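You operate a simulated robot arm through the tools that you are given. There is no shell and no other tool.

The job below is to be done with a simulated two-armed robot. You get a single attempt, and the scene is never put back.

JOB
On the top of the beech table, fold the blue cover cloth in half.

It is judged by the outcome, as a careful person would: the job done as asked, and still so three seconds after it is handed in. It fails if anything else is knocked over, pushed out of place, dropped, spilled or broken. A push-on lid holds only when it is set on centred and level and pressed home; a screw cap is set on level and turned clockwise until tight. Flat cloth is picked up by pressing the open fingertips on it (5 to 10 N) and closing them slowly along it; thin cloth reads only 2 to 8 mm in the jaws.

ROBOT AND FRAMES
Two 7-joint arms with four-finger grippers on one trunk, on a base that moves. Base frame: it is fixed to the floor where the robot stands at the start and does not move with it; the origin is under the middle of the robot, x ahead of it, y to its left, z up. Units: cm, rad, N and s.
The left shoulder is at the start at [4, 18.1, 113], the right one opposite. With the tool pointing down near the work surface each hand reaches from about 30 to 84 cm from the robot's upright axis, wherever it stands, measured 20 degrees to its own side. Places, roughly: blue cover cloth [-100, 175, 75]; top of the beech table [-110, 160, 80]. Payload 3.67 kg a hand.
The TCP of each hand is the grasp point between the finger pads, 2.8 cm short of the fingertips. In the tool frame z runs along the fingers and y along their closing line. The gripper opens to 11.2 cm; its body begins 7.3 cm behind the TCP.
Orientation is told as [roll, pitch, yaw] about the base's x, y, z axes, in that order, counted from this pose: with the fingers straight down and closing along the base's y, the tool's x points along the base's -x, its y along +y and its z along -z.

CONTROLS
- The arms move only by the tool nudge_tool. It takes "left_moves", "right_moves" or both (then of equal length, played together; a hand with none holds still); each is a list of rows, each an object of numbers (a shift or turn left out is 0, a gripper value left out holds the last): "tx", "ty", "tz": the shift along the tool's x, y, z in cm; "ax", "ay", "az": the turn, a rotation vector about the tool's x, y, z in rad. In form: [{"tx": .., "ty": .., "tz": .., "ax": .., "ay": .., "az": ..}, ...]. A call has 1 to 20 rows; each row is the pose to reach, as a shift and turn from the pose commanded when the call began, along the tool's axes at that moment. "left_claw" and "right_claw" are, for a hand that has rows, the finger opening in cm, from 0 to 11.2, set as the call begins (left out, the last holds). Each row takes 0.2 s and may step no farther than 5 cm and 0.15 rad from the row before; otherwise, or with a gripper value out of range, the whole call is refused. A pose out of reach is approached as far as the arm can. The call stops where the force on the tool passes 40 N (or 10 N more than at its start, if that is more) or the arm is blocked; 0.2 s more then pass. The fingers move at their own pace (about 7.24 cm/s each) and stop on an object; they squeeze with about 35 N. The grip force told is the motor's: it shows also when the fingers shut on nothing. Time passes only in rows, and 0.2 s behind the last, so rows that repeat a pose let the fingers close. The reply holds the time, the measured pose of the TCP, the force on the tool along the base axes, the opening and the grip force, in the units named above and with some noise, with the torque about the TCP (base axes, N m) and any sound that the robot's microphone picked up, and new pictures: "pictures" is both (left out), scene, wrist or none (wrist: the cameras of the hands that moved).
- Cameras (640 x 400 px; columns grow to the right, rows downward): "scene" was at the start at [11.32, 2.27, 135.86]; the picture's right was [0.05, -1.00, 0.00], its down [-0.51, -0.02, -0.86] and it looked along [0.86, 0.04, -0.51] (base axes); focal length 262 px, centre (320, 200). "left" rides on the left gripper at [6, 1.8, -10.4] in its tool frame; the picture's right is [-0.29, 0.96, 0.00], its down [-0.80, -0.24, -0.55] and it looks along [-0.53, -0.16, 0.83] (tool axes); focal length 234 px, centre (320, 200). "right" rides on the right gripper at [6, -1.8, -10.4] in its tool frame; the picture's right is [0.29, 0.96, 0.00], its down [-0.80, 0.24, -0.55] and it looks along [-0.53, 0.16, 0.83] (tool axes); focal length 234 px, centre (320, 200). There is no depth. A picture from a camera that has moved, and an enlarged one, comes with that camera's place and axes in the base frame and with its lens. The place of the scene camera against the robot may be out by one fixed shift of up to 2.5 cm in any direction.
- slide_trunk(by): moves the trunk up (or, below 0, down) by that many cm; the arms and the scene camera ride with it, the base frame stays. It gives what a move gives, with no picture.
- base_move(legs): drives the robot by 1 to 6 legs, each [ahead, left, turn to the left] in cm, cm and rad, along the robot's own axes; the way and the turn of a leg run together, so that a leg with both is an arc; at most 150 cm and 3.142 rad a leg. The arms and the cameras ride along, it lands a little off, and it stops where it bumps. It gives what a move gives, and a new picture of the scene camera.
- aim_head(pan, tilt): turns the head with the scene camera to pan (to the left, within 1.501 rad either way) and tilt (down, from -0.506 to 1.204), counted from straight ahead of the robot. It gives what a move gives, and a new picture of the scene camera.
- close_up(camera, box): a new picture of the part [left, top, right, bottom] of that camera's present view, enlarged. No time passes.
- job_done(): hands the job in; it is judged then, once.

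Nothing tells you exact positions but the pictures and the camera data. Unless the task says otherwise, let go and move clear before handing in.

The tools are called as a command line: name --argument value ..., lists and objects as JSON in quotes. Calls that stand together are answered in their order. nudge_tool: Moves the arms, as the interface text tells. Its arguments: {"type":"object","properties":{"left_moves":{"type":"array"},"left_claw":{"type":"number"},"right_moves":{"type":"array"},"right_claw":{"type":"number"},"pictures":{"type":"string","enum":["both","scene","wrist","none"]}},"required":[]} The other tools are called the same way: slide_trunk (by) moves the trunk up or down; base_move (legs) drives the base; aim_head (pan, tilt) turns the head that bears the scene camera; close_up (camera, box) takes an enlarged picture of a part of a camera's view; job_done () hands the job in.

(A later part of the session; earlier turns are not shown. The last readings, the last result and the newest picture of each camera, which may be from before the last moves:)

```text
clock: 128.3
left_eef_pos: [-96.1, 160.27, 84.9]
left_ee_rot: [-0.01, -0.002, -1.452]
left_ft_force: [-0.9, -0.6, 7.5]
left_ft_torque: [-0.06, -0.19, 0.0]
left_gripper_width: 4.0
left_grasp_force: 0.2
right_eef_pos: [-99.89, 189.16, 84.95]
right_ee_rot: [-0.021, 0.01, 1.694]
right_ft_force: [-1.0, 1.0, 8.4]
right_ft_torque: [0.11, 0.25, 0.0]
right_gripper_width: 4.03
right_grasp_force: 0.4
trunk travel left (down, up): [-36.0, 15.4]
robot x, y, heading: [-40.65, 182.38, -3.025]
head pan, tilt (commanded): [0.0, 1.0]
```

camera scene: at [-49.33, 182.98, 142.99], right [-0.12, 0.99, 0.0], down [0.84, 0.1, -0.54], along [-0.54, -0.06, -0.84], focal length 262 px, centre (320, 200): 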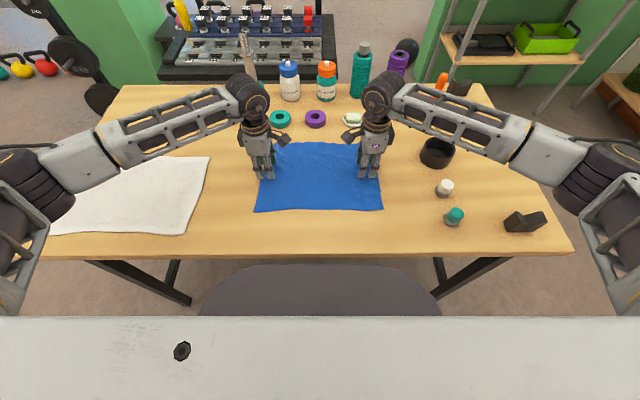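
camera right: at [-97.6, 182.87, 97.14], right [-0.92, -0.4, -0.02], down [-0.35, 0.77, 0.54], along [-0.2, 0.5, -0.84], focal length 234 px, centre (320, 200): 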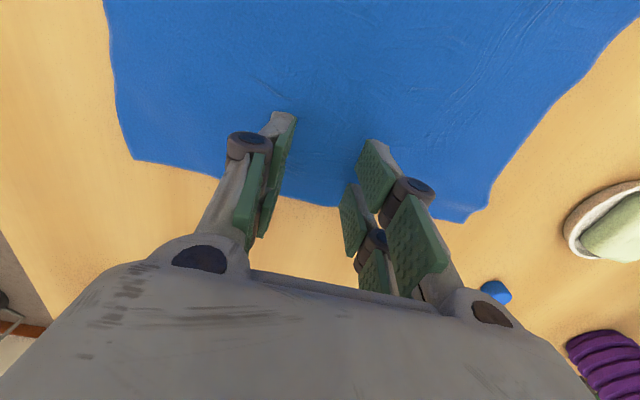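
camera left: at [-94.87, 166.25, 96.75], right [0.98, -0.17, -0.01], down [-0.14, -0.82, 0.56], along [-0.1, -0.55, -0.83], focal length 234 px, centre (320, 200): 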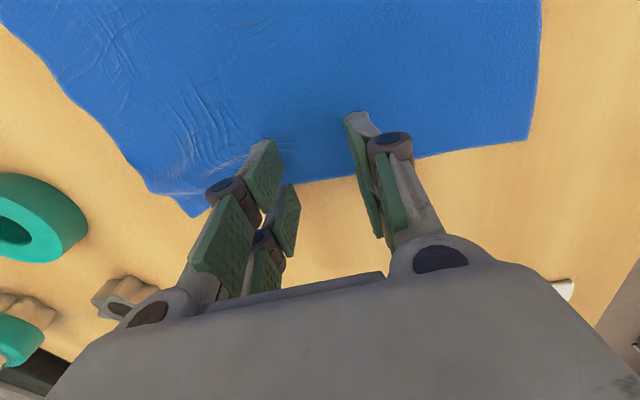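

Contact at 7.5 N and 8.4 N, which is right. Closing slowly in steps.

nudge_tool --left_moves '[{"tz": 0.0}, {"tz": 0.0}]' --right_moves '[{"tz": 0.0}, {"tz": 0.0}]' --left_claw 3.3 --right_claw 3.3 --pictures "none"

nudge_tool --left_moves '[{"tz": 0.0}, {"tz": 0.0}]' --right_moves '[{"tz": 0.0}, {"tz": 0.0}]' --left_claw 2.6 --right_claw 2.6 --pictures "wrist"

```text
clock: 128.9
left_eef_pos: [-96.01, 160.41, 84.9]
left_ee_rot: [-0.01, -0.004, -1.453]
left_ft_force: [-0.8, -0.4, 12.0]
left_ft_torque: [-0.03, -0.25, 0.02]
left_gripper_width: 3.29
left_grasp_force: 0.0
right_eef_pos: [-99.82, 189.32, 84.9]
right_ee_rot: [-0.022, 0.009, 1.694]
right_ft_force: [-0.3, -0.9, 11.4]
right_ft_torque: [0.1, 0.28, 0.03]
right_gripper_width: 3.41
right_grasp_force: 0.9
trunk travel left (down, up): [-36.0, 15.4]
robot x, y, heading: [-40.76, 182.07, -3.019]
head pan, tilt (commanded): [0.0, 1.0]
```

```text
clock: 129.6
left_eef_pos: [-95.98, 160.42, 84.84]
left_ee_rot: [-0.01, -0.004, -1.451]
left_ft_force: [-0.2, 0.5, 13.3]
left_ft_torque: [-0.03, -0.24, 0.04]
left_gripper_width: 2.52
left_grasp_force: 0.1
right_eef_pos: [-99.8, 189.32, 84.87]
right_ee_rot: [-0.021, 0.008, 1.694]
right_ft_force: [-0.8, -0.1, 12.8]
right_ft_torque: [0.16, 0.29, 0.03]
right_gripper_width: 2.61
right_grasp_force: 0.6
trunk travel left (down, up): [-36.0, 15.4]
robot x, y, heading: [-40.68, 182.07, -3.021]
head pan, tilt (commanded): [0.0, 1.0]
camera right: at [-97.6, 183.56, 95.42], right [-0.92, -0.4, -0.02], down [-0.35, 0.77, 0.54], along [-0.2, 0.5, -0.84], focal length 234 px, centre (320, 200)
camera left: at [-94.79, 166.52, 95.09], right [0.98, -0.17, -0.01], down [-0.14, -0.82, 0.56], along [-0.1, -0.55, -0.83], focal length 234 px, centre (320, 200)
```

right: 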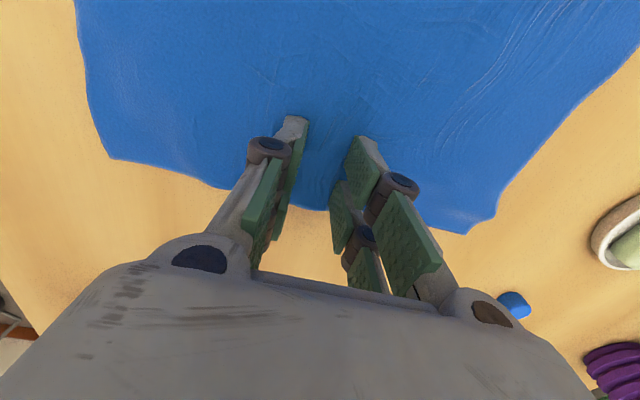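
left: 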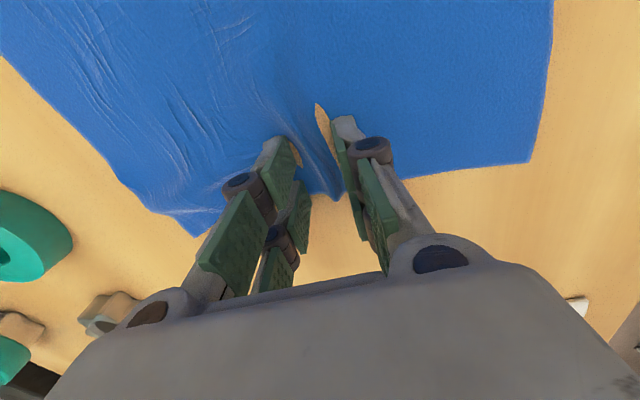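

The left ridge is clearly forming and the right is beginning. I'll continue closing at this pressure.

nudge_tool --left_moves '[{"tz": -0.02}, {"tz": -0.02}]' --right_moves '[{"tz": 0.0}, {"tz": 0.0}]' --left_claw 1.9 --right_claw 1.9 --pictures "none"

nudge_tool --left_moves '[{"tz": 0.02}, {"tz": 0.02}]' --right_moves '[{"tz": 0.02}, {"tz": 0.02}]' --left_claw 1.3 --right_claw 1.3 --pictures "wrist"

close_up --camera "right" --box '[240, 80, 420, 240]'

close_up --camera "left" --box '[220, 80, 400, 240]'

```text
clock: 130.2
left_eef_pos: [-96.25, 160.24, 84.81]
left_ee_rot: [-0.009, -0.004, -1.452]
left_ft_force: [0.1, 0.2, 8.9]
left_ft_torque: [-0.05, -0.11, -0.02]
left_gripper_width: 1.8
left_grasp_force: 0.2
right_eef_pos: [-99.83, 189.29, 84.88]
right_ee_rot: [-0.023, 0.008, 1.692]
right_ft_force: [-0.4, 1.0, 11.9]
right_ft_torque: [0.18, 0.19, 0.0]
right_gripper_width: 1.87
right_grasp_force: 0.1
trunk travel left (down, up): [-36.0, 15.4]
robot x, y, heading: [-40.81, 181.98, -3.024]
head pan, tilt (commanded): [0.0, 1.0]
```

```text
clock: 130.8
left_eef_pos: [-96.02, 160.37, 84.87]
left_ee_rot: [-0.008, -0.002, -1.452]
left_ft_force: [-1.3, -0.3, 5.4]
left_ft_torque: [-0.05, -0.01, -0.01]
left_gripper_width: 1.12
left_grasp_force: 0.0
right_eef_pos: [-99.7, 189.12, 84.83]
right_ee_rot: [-0.024, 0.007, 1.693]
right_ft_force: [0.9, 1.6, 9.1]
right_ft_torque: [0.17, 0.11, -0.01]
right_gripper_width: 1.2
right_grasp_force: 0.1
trunk travel left (down, up): [-36.0, 15.4]
robot x, y, heading: [-40.71, 182.45, -3.018]
head pan, tilt (commanded): [0.0, 1.0]
camera right: at [-97.62, 183.56, 95.33], right [-0.92, -0.4, -0.02], down [-0.35, 0.77, 0.54], along [-0.2, 0.5, -0.84], focal length 234 px, centre (320, 200)
camera left: at [-94.8, 166.52, 95.02], right [0.98, -0.17, -0.01], down [-0.14, -0.82, 0.56], along [-0.1, -0.55, -0.83], focal length 234 px, centre (320, 200)
```

right: 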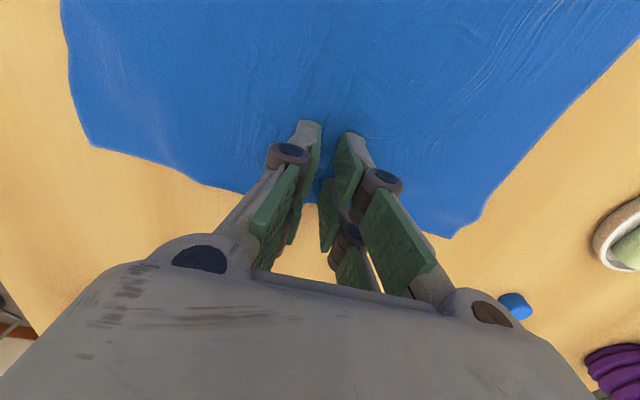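
left: 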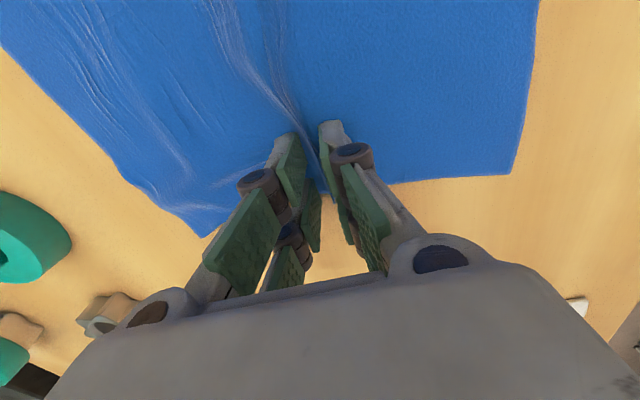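

```text
2.50 times, centred on (330, 160) of right
camera zoom: at [-97.62, 183.56, 95.33], right [-0.92, -0.4, -0.02], down [-0.35, 0.77, 0.54], along [-0.2, 0.5, -0.84], focal length 585 px, centre (295, 300)
```

zoom: 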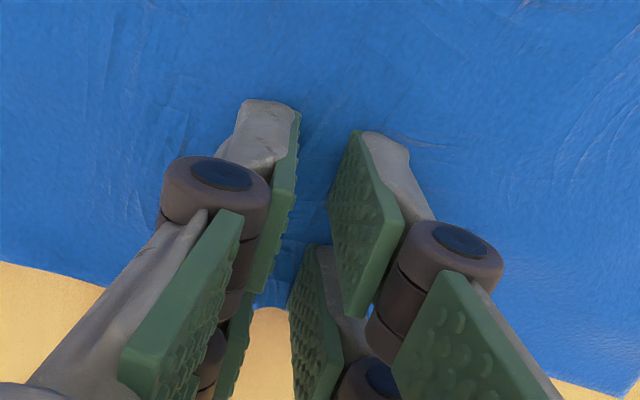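

```text
2.50 times, centred on (310, 160) of left
camera zoom: at [-94.8, 166.52, 95.02], right [0.98, -0.17, -0.01], down [-0.14, -0.82, 0.56], along [-0.1, -0.55, -0.83], focal length 585 px, centre (345, 300)
```

zoom: 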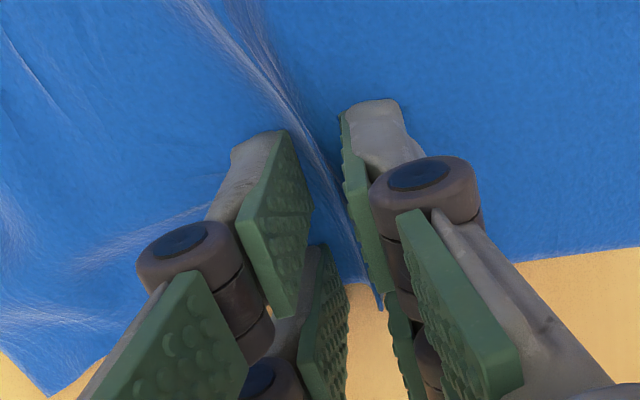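

Left has a good ridge; the right pads seem to be sliding over the cloth. I'll finish closing the left, and see what the right reads.

nudge_tool --left_moves '[{"tz": 0.03}, {"tz": 0.03}]' --right_moves '[{"tz": 0.0}, {"tz": 0.0}]' --left_claw 0.6 --right_claw 0.6 --pictures "none"

nudge_tool --left_moves '[{"tz": 0.0}, {"tz": 0.0}, {"tz": 0.0}]' --right_moves '[{"tz": 0.0}, {"tz": 0.0}, {"tz": 0.0}]' --left_claw 0.0 --right_claw 0.0 --pictures "wrist"

```text
clock: 131.3
left_eef_pos: [-96.13, 160.4, 84.68]
left_ee_rot: [-0.009, -0.004, -1.453]
left_ft_force: [0.2, -0.4, 3.0]
left_ft_torque: [-0.01, -0.04, -0.01]
left_gripper_width: 0.5
left_grasp_force: 0.0
right_eef_pos: [-99.85, 189.3, 84.9]
right_ee_rot: [-0.025, 0.006, 1.695]
right_ft_force: [1.8, -0.4, 4.8]
right_ft_torque: [0.08, 0.02, -0.05]
right_gripper_width: 0.49
right_grasp_force: 0.0
trunk travel left (down, up): [-36.0, 15.4]
robot x, y, heading: [-41.15, 181.91, -3.018]
head pan, tilt (commanded): [0.0, 1.0]
```

```text
clock: 132.2
left_eef_pos: [-96.15, 160.16, 84.7]
left_ee_rot: [-0.01, -0.003, -1.452]
left_ft_force: [0.1, 0.2, 2.2]
left_ft_torque: [0.02, 0.08, 0.0]
left_gripper_width: 0.24
left_grasp_force: 32.7
right_eef_pos: [-99.83, 189.34, 84.8]
right_ee_rot: [-0.025, 0.01, 1.691]
right_ft_force: [0.6, -0.4, 0.6]
right_ft_torque: [-0.01, 0.0, -0.01]
right_gripper_width: 0.0
right_grasp_force: 35.3
trunk travel left (down, up): [-36.0, 15.4]
robot x, y, heading: [-40.47, 182.42, -3.025]
head pan, tilt (commanded): [0.0, 1.0]
camera right: at [-97.7, 183.56, 95.27], right [-0.92, -0.4, -0.02], down [-0.35, 0.77, 0.54], along [-0.2, 0.5, -0.84], focal length 234 px, centre (320, 200)
camera left: at [-94.89, 166.5, 94.95], right [0.98, -0.17, -0.01], down [-0.14, -0.82, 0.56], along [-0.1, -0.55, -0.83], focal length 234 px, centre (320, 200)
```

right: 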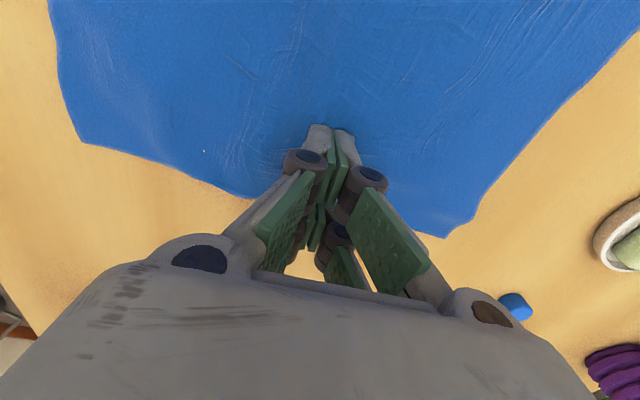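
left: 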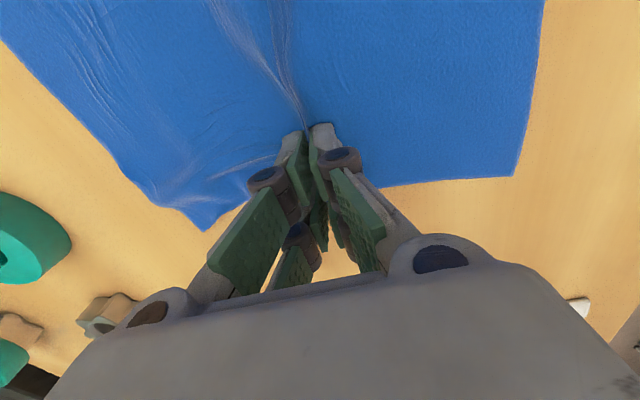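

Left has it (2.4 mm); right missed. Before retrying, I'll check from the head camera whether the cloth shifted under the right hand.

close_up --camera "scene" --box '[220, 110, 420, 235]'

```text
3.20 times, centred on (320, 172) of scene
camera zoom: at [-49.34, 182.99, 142.99], right [-0.12, 0.99, 0.0], down [0.84, 0.1, -0.54], along [-0.54, -0.06, -0.84], focal length 839 px, centre (320, 288)
```

zoom: 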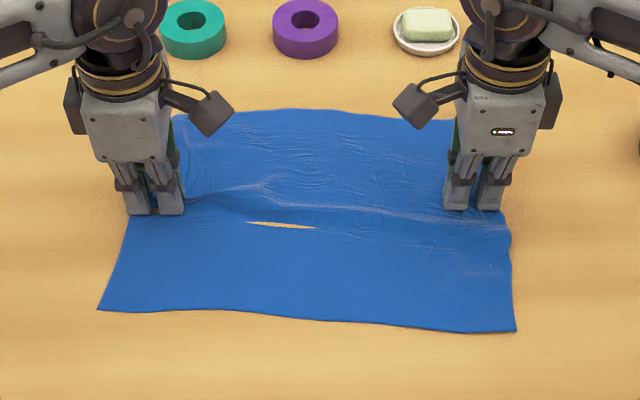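

The cloth turned slightly: the right side moved back about 1 cm. I'll lift the right hand a touch, move it back 0.6 cm, level it, reopen and press more firmly.

nudge_tool --right_moves '[{"tz": -0.8}, {"tz": -0.8, "ty": -0.3, "ay": -0.02}, {"tz": -0.8, "ty": -0.6, "ay": -0.025}, {"tz": -0.8, "ty": -0.6, "ay": -0.025}, {"tz": -0.4, "ty": -0.6, "ay": -0.025}, {"tz": 0.0, "ty": -0.6, "ay": -0.025}, {"tz": 0.1, "ty": -0.6, "ay": -0.025}, {"tz": 0.1, "ty": -0.6, "ay": -0.025}]' --right_claw 4.5 --pictures "wrist"

```text
clock: 133.9
left_eef_pos: [-96.07, 160.4, 84.94]
left_ee_rot: [-0.009, -0.002, -1.451]
left_ft_force: [-0.6, 0.5, 0.6]
left_ft_torque: [0.01, 0.04, 0.02]
left_gripper_width: 0.26
left_grasp_force: 32.7
right_eef_pos: [-99.27, 189.29, 84.88]
right_ee_rot: [-0.019, -0.016, 1.691]
right_ft_force: [-2.9, 1.9, 15.9]
right_ft_torque: [-0.2, 0.53, -0.1]
right_gripper_width: 4.54
right_grasp_force: 5.1
trunk travel left (down, up): [-36.0, 15.4]
robot x, y, heading: [-40.51, 182.16, -3.019]
head pan, tilt (commanded): [0.0, 1.0]
camera right: at [-97.05, 183.39, 95.21], right [-0.92, -0.4, -0.02], down [-0.34, 0.75, 0.56], along [-0.21, 0.52, -0.83], focal length 234 px, centre (320, 200)
```

right: 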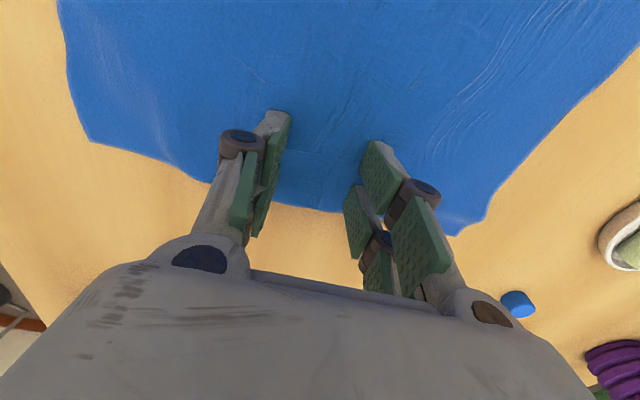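

Force is 16 N and the hand is slightly off level; I'll correct both, then close.

nudge_tool --right_moves '[{"tz": -0.5, "ax": -0.02, "ay": 0.016}, {"tz": -0.3, "ax": -0.02, "ay": 0.016}, {"tz": -0.08, "ax": -0.02, "ay": 0.016}, {"tz": -0.05, "ax": -0.02, "ay": 0.016}]' --pictures "none"

```text
clock: 134.9
left_eef_pos: [-96.14, 160.43, 84.79]
left_ee_rot: [-0.009, -0.005, -1.452]
left_ft_force: [0.2, -0.8, 1.7]
left_ft_torque: [-0.07, 0.05, -0.03]
left_gripper_width: 0.23
left_grasp_force: 34.7
right_eef_pos: [-99.19, 189.4, 84.78]
right_ee_rot: [-0.003, 0.001, 1.695]
right_ft_force: [1.9, 0.9, 8.6]
right_ft_torque: [0.12, -0.02, -0.02]
right_gripper_width: 4.59
right_grasp_force: 0.7
trunk travel left (down, up): [-36.0, 15.4]
robot x, y, heading: [-40.56, 182.21, -3.02]
head pan, tilt (commanded): [0.0, 1.0]
```

The right hand is now level at 8.6 N. Closing in steps again, keeping the pressure up.

nudge_tool --right_moves '[{"tz": 0.05}, {"tz": 0.05}]' --right_claw 3.8 --pictures "none"

nudge_tool --right_moves '[{"tz": 0.0}, {"tz": 0.0}]' --right_claw 3.1 --pictures "wrist"

```text
clock: 135.6
left_eef_pos: [-96.11, 160.27, 84.78]
left_ee_rot: [-0.009, -0.003, -1.453]
left_ft_force: [-0.6, 0.5, 2.1]
left_ft_torque: [-0.03, -0.02, -0.02]
left_gripper_width: 0.2
left_grasp_force: 34.5
right_eef_pos: [-99.24, 189.32, 84.82]
right_ee_rot: [-0.001, 0.001, 1.693]
right_ft_force: [-0.6, 0.5, 18.2]
right_ft_torque: [0.21, 0.2, 0.02]
right_gripper_width: 3.88
right_grasp_force: 0.5
trunk travel left (down, up): [-36.0, 15.4]
robot x, y, heading: [-40.66, 182.0, -3.022]
head pan, tilt (commanded): [0.0, 1.0]
```

```text
clock: 136.2
left_eef_pos: [-96.09, 160.29, 84.85]
left_ee_rot: [-0.009, -0.004, -1.453]
left_ft_force: [0.0, 1.1, 1.0]
left_ft_torque: [0.01, 0.06, 0.02]
left_gripper_width: 0.19
left_grasp_force: 34.1
right_eef_pos: [-99.29, 189.36, 84.87]
right_ee_rot: [-0.001, 0.0, 1.694]
right_ft_force: [-0.9, 0.4, 22.2]
right_ft_torque: [0.0, 0.07, -0.02]
right_gripper_width: 3.21
right_grasp_force: 0.0
trunk travel left (down, up): [-36.0, 15.4]
robot x, y, heading: [-40.77, 182.53, -3.025]
head pan, tilt (commanded): [0.0, 1.0]
camera right: at [-96.84, 183.55, 95.24], right [-0.92, -0.4, 0.0], down [-0.34, 0.76, 0.55], along [-0.22, 0.51, -0.83], focal length 234 px, centre (320, 200)
```

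right: 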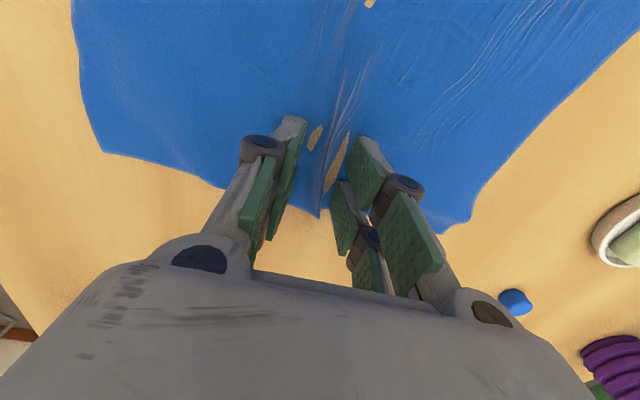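

A clear ridge has formed between the right fingers now. I'll ease the pressure down and keep closing.

nudge_tool --right_moves '[{"tz": -0.12}, {"tz": -0.12}]' --right_claw 2.4 --pictures "none"

nudge_tool --right_moves '[{"tz": -0.05}, {"tz": -0.05}]' --right_claw 1.7 --pictures "none"

nudge_tool --right_moves '[{"tz": 0.0}, {"tz": 0.0}]' --right_claw 1.0 --pictures "wrist"

```text
clock: 136.8
left_eef_pos: [-95.94, 160.35, 84.79]
left_ee_rot: [-0.009, -0.005, -1.45]
left_ft_force: [0.8, 0.4, 2.0]
left_ft_torque: [-0.01, 0.03, 0.0]
left_gripper_width: 0.17
left_grasp_force: 34.1
right_eef_pos: [-99.22, 189.42, 84.81]
right_ee_rot: [-0.001, 0.0, 1.692]
right_ft_force: [-1.0, -2.0, 17.5]
right_ft_torque: [0.1, 0.23, 0.0]
right_gripper_width: 2.35
right_grasp_force: 0.1
trunk travel left (down, up): [-36.0, 15.4]
robot x, y, heading: [-40.8, 182.12, -3.027]
head pan, tilt (commanded): [0.0, 1.0]
```

```text
clock: 137.3
left_eef_pos: [-96.02, 160.33, 84.79]
left_ee_rot: [-0.009, -0.003, -1.452]
left_ft_force: [1.8, -0.4, 3.2]
left_ft_torque: [-0.01, -0.02, -0.02]
left_gripper_width: 0.22
left_grasp_force: 34.3
right_eef_pos: [-99.21, 189.4, 84.71]
right_ee_rot: [-0.002, 0.001, 1.693]
right_ft_force: [-0.6, -1.3, 11.9]
right_ft_torque: [0.07, 0.05, -0.01]
right_gripper_width: 1.57
right_grasp_force: 0.1
trunk travel left (down, up): [-36.0, 15.4]
robot x, y, heading: [-40.88, 182.61, -3.023]
head pan, tilt (commanded): [0.0, 1.0]
```

```text
clock: 137.9
left_eef_pos: [-96.05, 160.33, 84.77]
left_ee_rot: [-0.009, -0.002, -1.454]
left_ft_force: [1.3, -1.0, 4.7]
left_ft_torque: [-0.09, -0.06, 0.02]
left_gripper_width: 0.21
left_grasp_force: 34.7
right_eef_pos: [-99.4, 189.36, 84.91]
right_ee_rot: [-0.003, 0.0, 1.693]
right_ft_force: [0.3, -0.4, 4.3]
right_ft_torque: [0.05, 0.02, 0.0]
right_gripper_width: 0.94
right_grasp_force: 0.1
trunk travel left (down, up): [-36.0, 15.4]
robot x, y, heading: [-40.85, 182.03, -3.022]
head pan, tilt (commanded): [0.0, 1.0]
camera right: at [-96.86, 183.59, 95.22], right [-0.92, -0.4, 0.0], down [-0.34, 0.76, 0.55], along [-0.22, 0.51, -0.83], focal length 234 px, centre (320, 200)
```

right: 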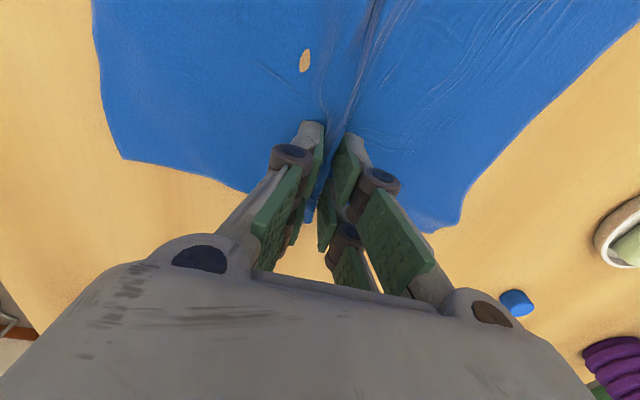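

The ridge is standing between the right pads. Finishing the close.

nudge_tool --right_moves '[{"tz": 0.08}, {"tz": 0.08}]' --right_claw 0.5 --pictures "none"

nudge_tool --right_moves '[{"tz": 0.0}, {"tz": 0.0}, {"tz": 0.0}]' --right_claw 0.0 --pictures "wrist"

close_up --camera "scene" --box '[220, 110, 420, 235]'

```text
clock: 138.6
left_eef_pos: [-96.11, 160.23, 84.79]
left_ee_rot: [-0.009, -0.005, -1.452]
left_ft_force: [0.1, -0.1, 5.5]
left_ft_torque: [-0.1, -0.01, -0.03]
left_gripper_width: 0.21
left_grasp_force: 34.4
right_eef_pos: [-99.27, 189.42, 84.74]
right_ee_rot: [-0.004, 0.002, 1.692]
right_ft_force: [1.2, 1.1, 3.0]
right_ft_torque: [0.08, 0.0, -0.06]
right_gripper_width: 0.44
right_grasp_force: 0.0
trunk travel left (down, up): [-36.0, 15.4]
robot x, y, heading: [-40.95, 182.53, -3.022]
head pan, tilt (commanded): [0.0, 1.0]
```

```text
clock: 139.3
left_eef_pos: [-96.06, 160.3, 84.77]
left_ee_rot: [-0.009, -0.003, -1.451]
left_ft_force: [0.8, -0.7, 2.3]
left_ft_torque: [0.0, 0.07, 0.02]
left_gripper_width: 0.26
left_grasp_force: 33.1
right_eef_pos: [-99.36, 189.36, 84.74]
right_ee_rot: [-0.004, -0.003, 1.693]
right_ft_force: [-0.2, 0.1, 3.4]
right_ft_torque: [0.09, -0.04, 0.05]
right_gripper_width: 0.22
right_grasp_force: 34.3
trunk travel left (down, up): [-36.0, 15.4]
robot x, y, heading: [-41.14, 181.91, -3.023]
head pan, tilt (commanded): [0.0, 1.0]
camera right: at [-96.96, 183.57, 95.17], right [-0.92, -0.4, 0.0], down [-0.34, 0.76, 0.55], along [-0.22, 0.51, -0.83], focal length 234 px, centre (320, 200)
```

right: 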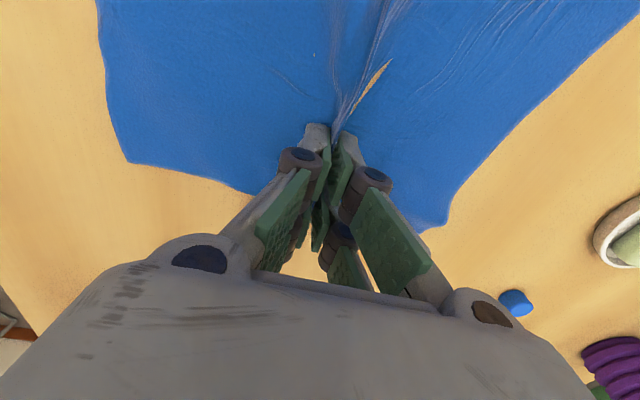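

```text
3.20 times, centred on (320, 172) of scene
camera zoom: at [-49.32, 182.99, 142.99], right [-0.12, 0.99, 0.0], down [0.84, 0.1, -0.54], along [-0.54, -0.06, -0.84], focal length 839 px, centre (320, 288)
```

zoom: 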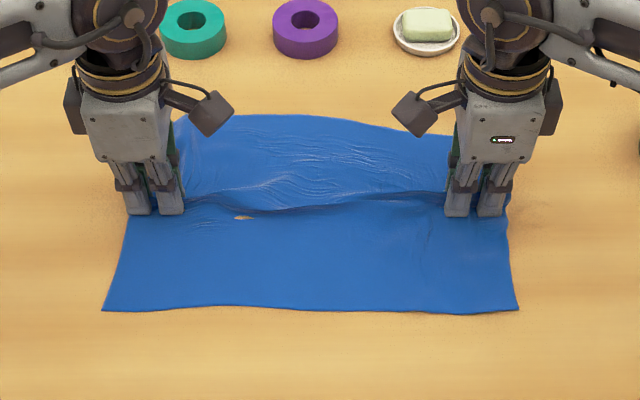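

Both sides are gripped (2.6 and 2.2 mm) and a ridge runs across the whole midline between them. Now I lift slowly so the cloth drapes in half over that line.

nudge_tool --left_moves '[{"tz": -1}, {"tz": -2}, {"tz": -3.5}, {"tz": -5}, {"tz": -6.5}, {"tz": -8}, {"tz": -9.5}, {"tz": -11}, {"tz": -12.5}, {"tz": -14}, {"tz": -15.5}, {"tz": -17}, {"tz": -17}, {"tz": -17}]' --right_moves '[{"tz": -1}, {"tz": -2}, {"tz": -3.5}, {"tz": -5}, {"tz": -6.5}, {"tz": -8}, {"tz": -9.5}, {"tz": -11}, {"tz": -12.5}, {"tz": -14}, {"tz": -15.5}, {"tz": -17}, {"tz": -17}, {"tz": -17}]' --pictures "both"

close_up --camera "scene" --box '[220, 90, 420, 215]'

```text
clock: 142.3
left_eef_pos: [-95.91, 160.42, 101.73]
left_ee_rot: [-0.008, -0.004, -1.452]
left_ft_force: [0.1, -0.9, 0.3]
left_ft_torque: [0.0, -0.05, -0.01]
left_gripper_width: 0.24
left_grasp_force: 32.9
right_eef_pos: [-99.32, 189.36, 101.76]
right_ee_rot: [-0.001, 0.0, 1.692]
right_ft_force: [-0.8, 0.4, 1.1]
right_ft_torque: [0.03, -0.05, 0.02]
right_gripper_width: 0.23
right_grasp_force: 34.4
trunk travel left (down, up): [-36.0, 15.4]
robot x, y, heading: [-40.53, 182.33, -3.023]
head pan, tilt (commanded): [0.0, 1.0]
camera scene: at [-49.37, 182.98, 142.98], right [-0.12, 0.99, 0.0], down [0.84, 0.1, -0.54], along [-0.54, -0.06, -0.84], focal length 262 px, centre (320, 200)
camera right: at [-97.03, 183.58, 112.09], right [-0.92, -0.4, 0.0], down [-0.34, 0.76, 0.55], along [-0.22, 0.51, -0.83], focal length 234 px, centre (320, 200)
camera left: at [-94.74, 166.62, 112.0], right [0.98, -0.17, -0.01], down [-0.14, -0.82, 0.56], along [-0.1, -0.55, -0.83], focal length 234 px, centre (320, 200)
```

scene: 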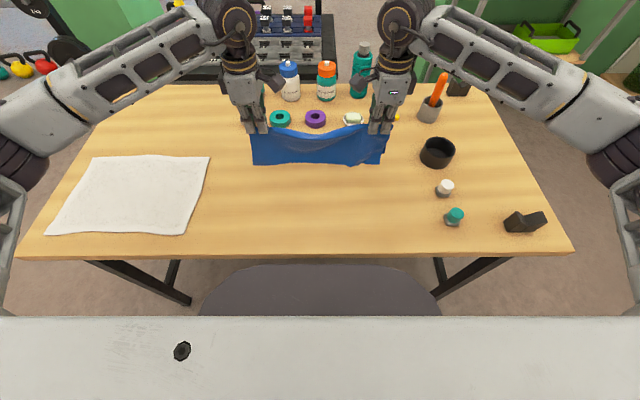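
right: 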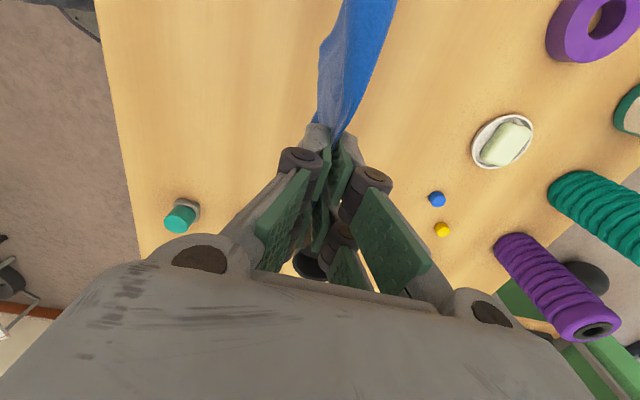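
left: 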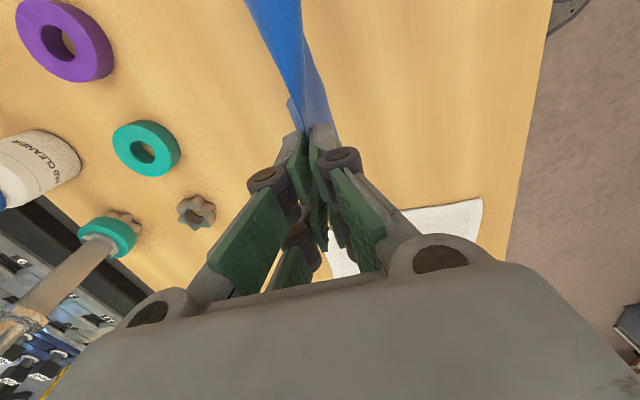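

```text
3.20 times, centred on (320, 152) of scene
camera zoom: at [-49.37, 182.98, 142.98], right [-0.12, 0.99, 0.0], down [0.84, 0.1, -0.54], along [-0.54, -0.06, -0.84], focal length 839 px, centre (320, 352)
```

zoom: 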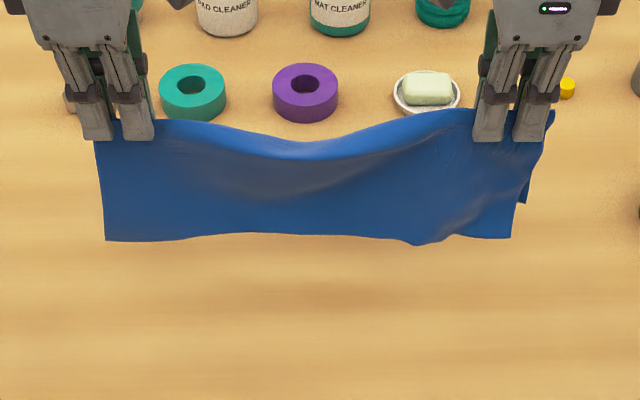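

The cloth now drapes in half over the midline. On the right side the rear panel looks a bit shorter than the front one, so I'll check how well the two hanging edges match.

close_up --camera "right" --box '[250, 0, 450, 150]'

close_up --camera "left" --box '[200, 0, 400, 150]'

close_up --camera "scene" --box '[350, 110, 410, 170]'

close_up --camera "scene" --box '[235, 110, 295, 170]'

```text
2.67 times, centred on (350, 75) of right
camera zoom: at [-97.03, 183.58, 112.09], right [-0.92, -0.4, 0.0], down [-0.34, 0.76, 0.55], along [-0.22, 0.51, -0.83], focal length 624 px, centre (240, 533)
```

zoom: 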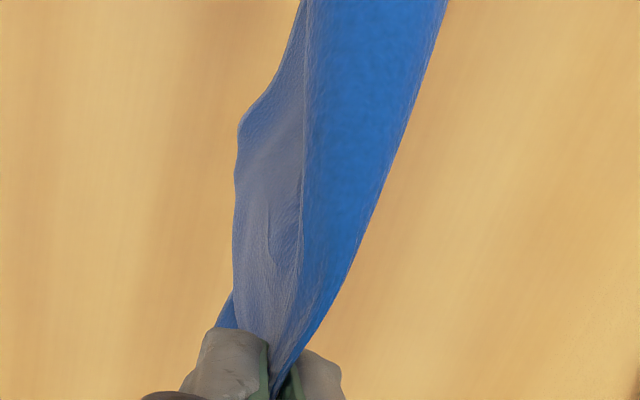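

```text
2.67 times, centred on (300, 75) of left
camera zoom: at [-94.74, 166.62, 112.0], right [0.98, -0.17, -0.01], down [-0.14, -0.82, 0.56], along [-0.1, -0.55, -0.83], focal length 624 px, centre (373, 533)
```

zoom: 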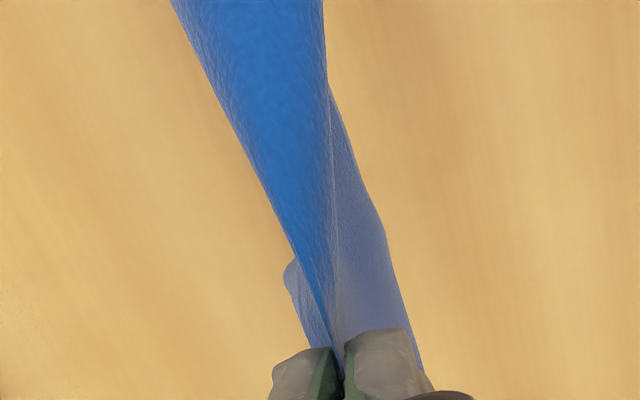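

```text
6.67 times, centred on (380, 140) of scene
camera zoom: at [-49.37, 182.98, 142.98], right [-0.12, 0.99, 0.0], down [0.84, 0.1, -0.54], along [-0.54, -0.06, -0.84], focal length 1748 px, centre (-80, 600)
```

zoom: 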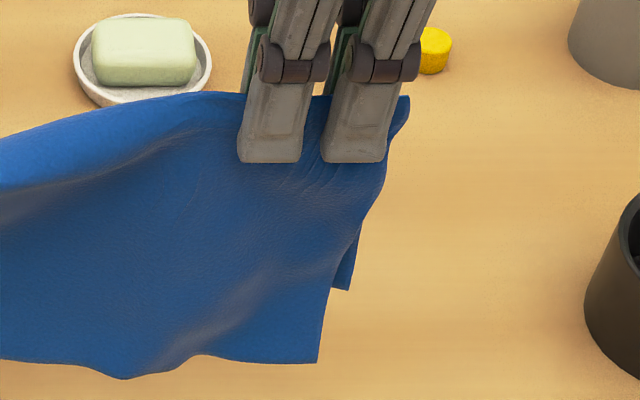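

```text
6.67 times, centred on (265, 140) of scene
camera zoom: at [-49.37, 182.98, 142.98], right [-0.12, 0.99, 0.0], down [0.84, 0.1, -0.54], along [-0.54, -0.06, -0.84], focal length 1748 px, centre (687, 600)
```

zoom: 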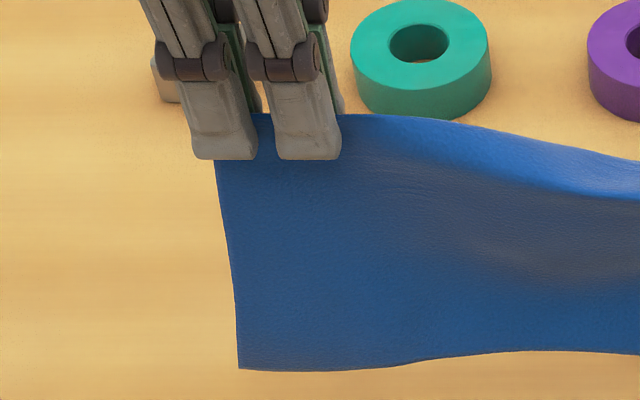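

The rear panel is about 2–3 cm shorter than the front one on the right, which I can true up after laying it down. First I pull the hands slightly apart to straighten the sagging fold line, and move a little forward and down.

nudge_tool --left_moves '[{"tx": -0.3, "ty": -1}, {"tx": -0.6, "ty": -2, "tz": 0.5}, {"tx": -0.9, "ty": -3, "tz": 1}, {"tx": -0.9, "ty": -4, "tz": 1.5}, {"tx": -0.9, "ty": -4.5, "tz": 2}, {"tx": -0.9, "ty": -4.5, "tz": 2}, {"tx": -0.9, "ty": -4.5, "tz": 2}]' --right_moves '[{"tx": -0.3, "ty": 1}, {"tx": -0.6, "ty": 2, "tz": 0.5}, {"tx": -0.9, "ty": 3, "tz": 1}, {"tx": -0.9, "ty": 4, "tz": 1.5}, {"tx": -0.9, "ty": 4.5, "tz": 2}, {"tx": -0.9, "ty": 4.5, "tz": 2}, {"tx": -0.9, "ty": 4.5, "tz": 2}]' --pictures "none"

close_up --camera "scene" --box '[220, 90, 420, 215]'

```text
clock: 143.9
left_eef_pos: [-100.4, 158.9, 99.7]
left_ee_rot: [-0.007, -0.002, -1.451]
left_ft_force: [-0.7, 3.0, 0.8]
left_ft_torque: [0.11, -0.01, -0.01]
left_gripper_width: 0.22
left_grasp_force: 34.3
right_eef_pos: [-103.81, 189.75, 99.49]
right_ee_rot: [-0.004, 0.0, 1.694]
right_ft_force: [0.4, -3.3, -0.9]
right_ft_torque: [-0.07, -0.04, 0.06]
right_gripper_width: 0.31
right_grasp_force: 37.9
trunk travel left (down, up): [-36.0, 15.4]
robot x, y, heading: [-40.77, 182.44, -3.017]
head pan, tilt (commanded): [0.0, 1.0]
```

```text
3.20 times, centred on (320, 152) of scene
camera zoom: at [-49.38, 182.98, 142.98], right [-0.12, 0.99, 0.0], down [0.84, 0.1, -0.54], along [-0.54, -0.06, -0.84], focal length 839 px, centre (320, 352)
```

zoom: 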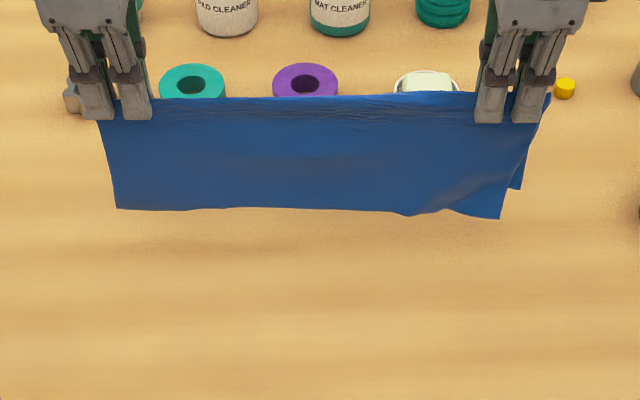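

The fold line is now straight between the hands. I'll lay it down: lower until the edges touch, then swing the fold line back toward me while tilting the fingers forward, stopping just above the table.

nudge_tool --left_moves '[{"tz": 1.0}, {"ty": 0.4, "tz": 2.2, "ax": 0.05}, {"ty": 2.25, "tz": 2.7, "ax": 0.1}, {"ty": 3.97, "tz": 3.1, "ax": 0.15}, {"ty": 5.7, "tz": 3.75, "ax": 0.2}, {"ty": 7.27, "tz": 4.7, "ax": 0.27}, {"ty": 8.73, "tz": 5.7, "ax": 0.34}, {"ty": 10.0, "tz": 7.1, "ax": 0.41}, {"ty": 11.15, "tz": 8.5, "ax": 0.48}, {"ty": 12.0, "tz": 9.9, "ax": 0.55}, {"ty": 12.6, "tz": 11.3, "ax": 0.6}, {"ty": 13.0, "tz": 12.7, "ax": 0.65}, {"ty": 13.0, "tz": 12.7, "ax": 0.65}]' --right_moves '[{"tz": 1.0}, {"ty": -0.4, "tz": 2.2, "ax": -0.05}, {"ty": -2.25, "tz": 2.7, "ax": -0.1}, {"ty": -3.97, "tz": 3.1, "ax": -0.15}, {"ty": -5.7, "tz": 3.75, "ax": -0.2}, {"ty": -7.27, "tz": 4.7, "ax": -0.27}, {"ty": -8.73, "tz": 5.7, "ax": -0.34}, {"ty": -10.0, "tz": 7.1, "ax": -0.41}, {"ty": -11.15, "tz": 8.5, "ax": -0.48}, {"ty": -12.0, "tz": 9.9, "ax": -0.55}, {"ty": -12.6, "tz": 11.3, "ax": -0.6}, {"ty": -13.0, "tz": 12.7, "ax": -0.65}, {"ty": -13.0, "tz": 12.7, "ax": -0.65}]' --pictures "both"

close_up --camera "scene" --box '[220, 100, 420, 225]'

```text
clock: 146.8
left_eef_pos: [-87.4, 160.42, 86.97]
left_ee_rot: [-0.658, -0.003, -1.453]
left_ft_force: [0.5, 2.6, 2.0]
left_ft_torque: [0.1, -0.06, -0.1]
left_gripper_width: 0.18
left_grasp_force: 32.7
right_eef_pos: [-90.92, 191.18, 86.95]
right_ee_rot: [0.646, -0.001, 1.693]
right_ft_force: [1.2, -2.0, 0.1]
right_ft_torque: [-0.04, -0.1, 0.04]
right_gripper_width: 0.25
right_grasp_force: 33.1
trunk travel left (down, up): [-36.0, 15.4]
robot x, y, heading: [-40.71, 182.25, -3.025]
head pan, tilt (commanded): [0.0, 1.0]
camera scene: at [-49.38, 182.98, 142.99], right [-0.12, 0.99, 0.0], down [0.84, 0.1, -0.54], along [-0.54, -0.06, -0.84], focal length 262 px, centre (320, 200)
camera right: at [-82.65, 186.2, 94.23], right [-0.72, -0.38, 0.58], down [0.04, 0.81, 0.59], along [-0.69, 0.45, -0.57], focal length 234 px, centre (320, 200)
camera left: at [-80.35, 167.28, 93.93], right [0.79, -0.2, -0.58], down [0.24, -0.77, 0.59], along [-0.57, -0.6, -0.56], focal length 234 px, centre (320, 200)
```

scene: 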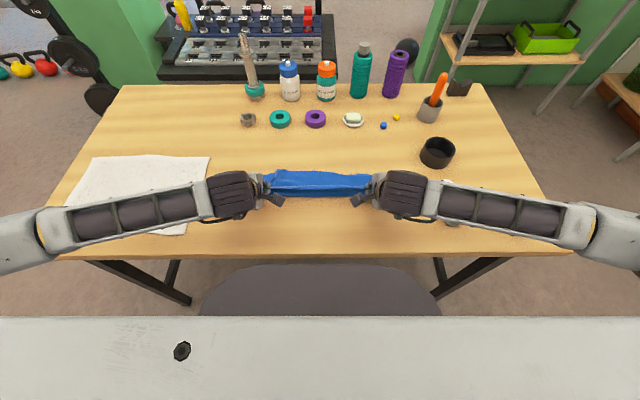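
right: 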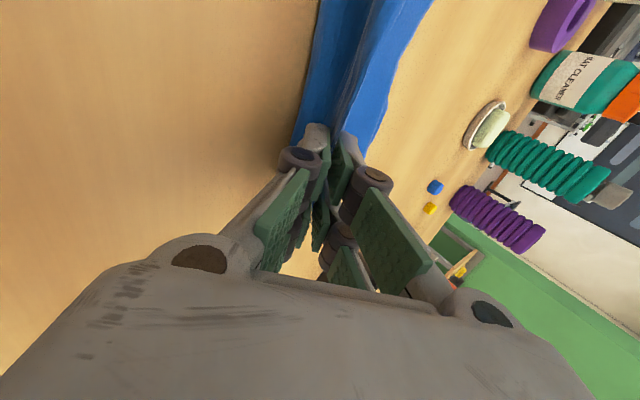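
left: 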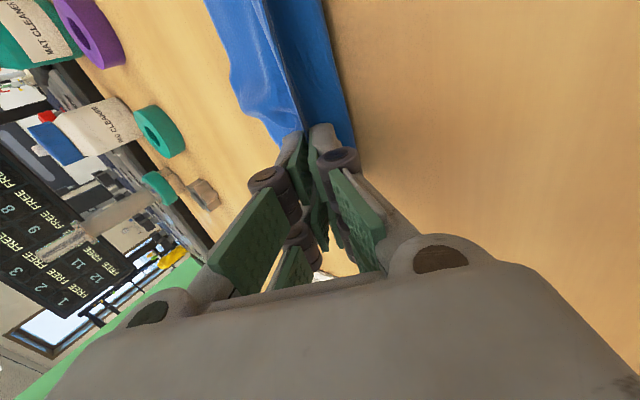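

```text
3.20 times, centred on (320, 162) of scene
camera zoom: at [-49.38, 182.98, 142.99], right [-0.12, 0.99, 0.0], down [0.84, 0.1, -0.54], along [-0.54, -0.06, -0.84], focal length 839 px, centre (320, 320)
```

zoom: 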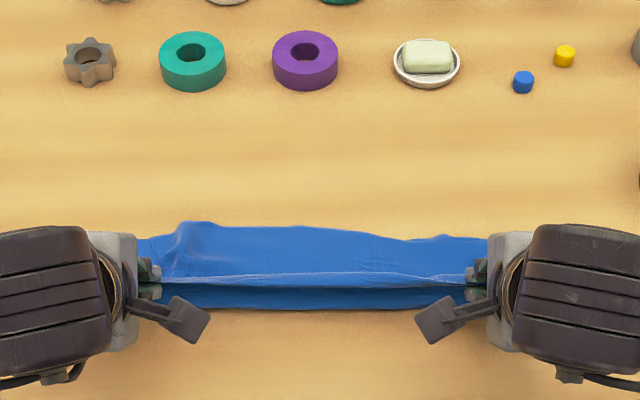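

It's laying down correctly, with the front panel trailing underneath and the rear panel on top. I'll draw the fold line back a little more while lowering the last couple of centimetres so nothing bulges.

nudge_tool --left_moves '[{"ty": 0.8, "tz": 0.0}, {"ty": 1.6, "tz": 0.0}, {"ty": 2.3, "tz": 0.0}, {"ty": 2.9, "tz": 0.05}, {"ty": 2.9, "tz": 0.05}]' --right_moves '[{"ty": -0.8, "tz": 0.0}, {"ty": -1.6, "tz": 0.0}, {"ty": -2.3, "tz": 0.0}, {"ty": -2.9, "tz": 0.05}, {"ty": -2.9, "tz": 0.05}]' --pictures "both"

close_up --camera "scene" --box '[220, 100, 420, 225]'

```text
clock: 147.9
left_eef_pos: [-85.32, 160.69, 85.14]
left_ee_rot: [-0.658, -0.004, -1.453]
left_ft_force: [0.1, 0.7, -0.8]
left_ft_torque: [-0.03, 0.02, 0.01]
left_gripper_width: 0.35
left_grasp_force: 36.8
right_eef_pos: [-88.69, 191.53, 85.25]
right_ee_rot: [0.646, 0.0, 1.694]
right_ft_force: [1.1, -0.8, 0.2]
right_ft_torque: [-0.02, 0.0, 0.02]
right_gripper_width: 0.25
right_grasp_force: 33.0
trunk travel left (down, up): [-36.0, 15.4]
robot x, y, heading: [-40.63, 181.97, -3.024]
head pan, tilt (commanded): [0.0, 1.0]
camera scene: at [-49.33, 182.97, 142.99], right [-0.12, 0.99, 0.0], down [0.84, 0.1, -0.54], along [-0.54, -0.06, -0.84], focal length 262 px, centre (320, 200)
camera right: at [-80.43, 186.53, 92.56], right [-0.72, -0.38, 0.58], down [0.04, 0.81, 0.59], along [-0.69, 0.45, -0.57], focal length 234 px, centre (320, 200)
camera left: at [-78.21, 167.53, 92.07], right [0.79, -0.2, -0.58], down [0.24, -0.77, 0.59], along [-0.57, -0.6, -0.56], focal length 234 px, centre (320, 200)
```

scene: 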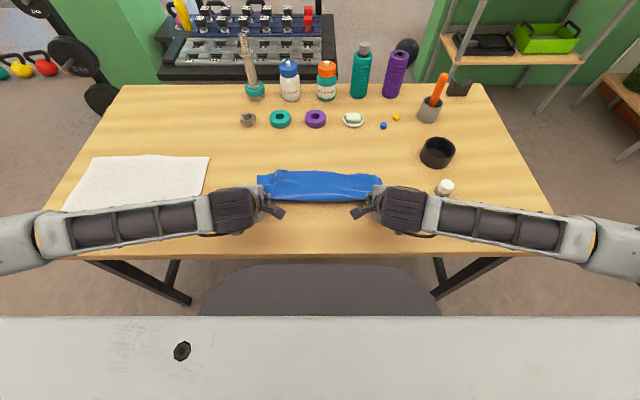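
right: 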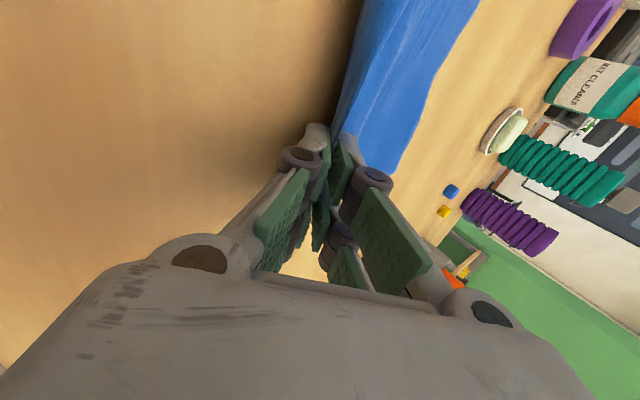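
left: 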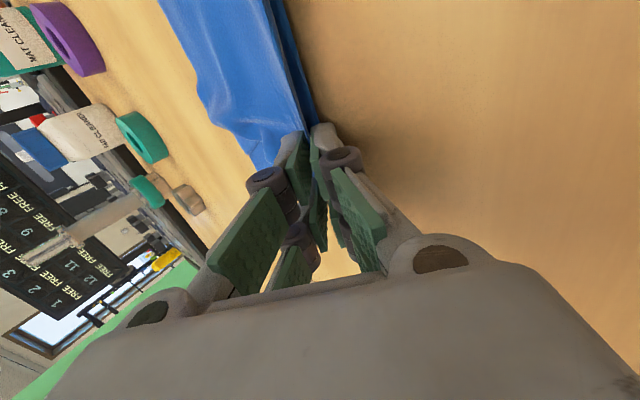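

```text
3.20 times, centred on (320, 162) of scene
camera zoom: at [-49.33, 182.97, 142.99], right [-0.12, 0.99, 0.0], down [0.84, 0.1, -0.54], along [-0.54, -0.06, -0.84], focal length 839 px, centre (320, 320)
```

zoom: 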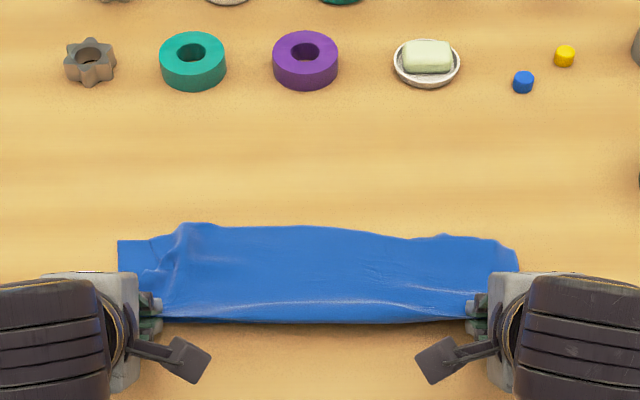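

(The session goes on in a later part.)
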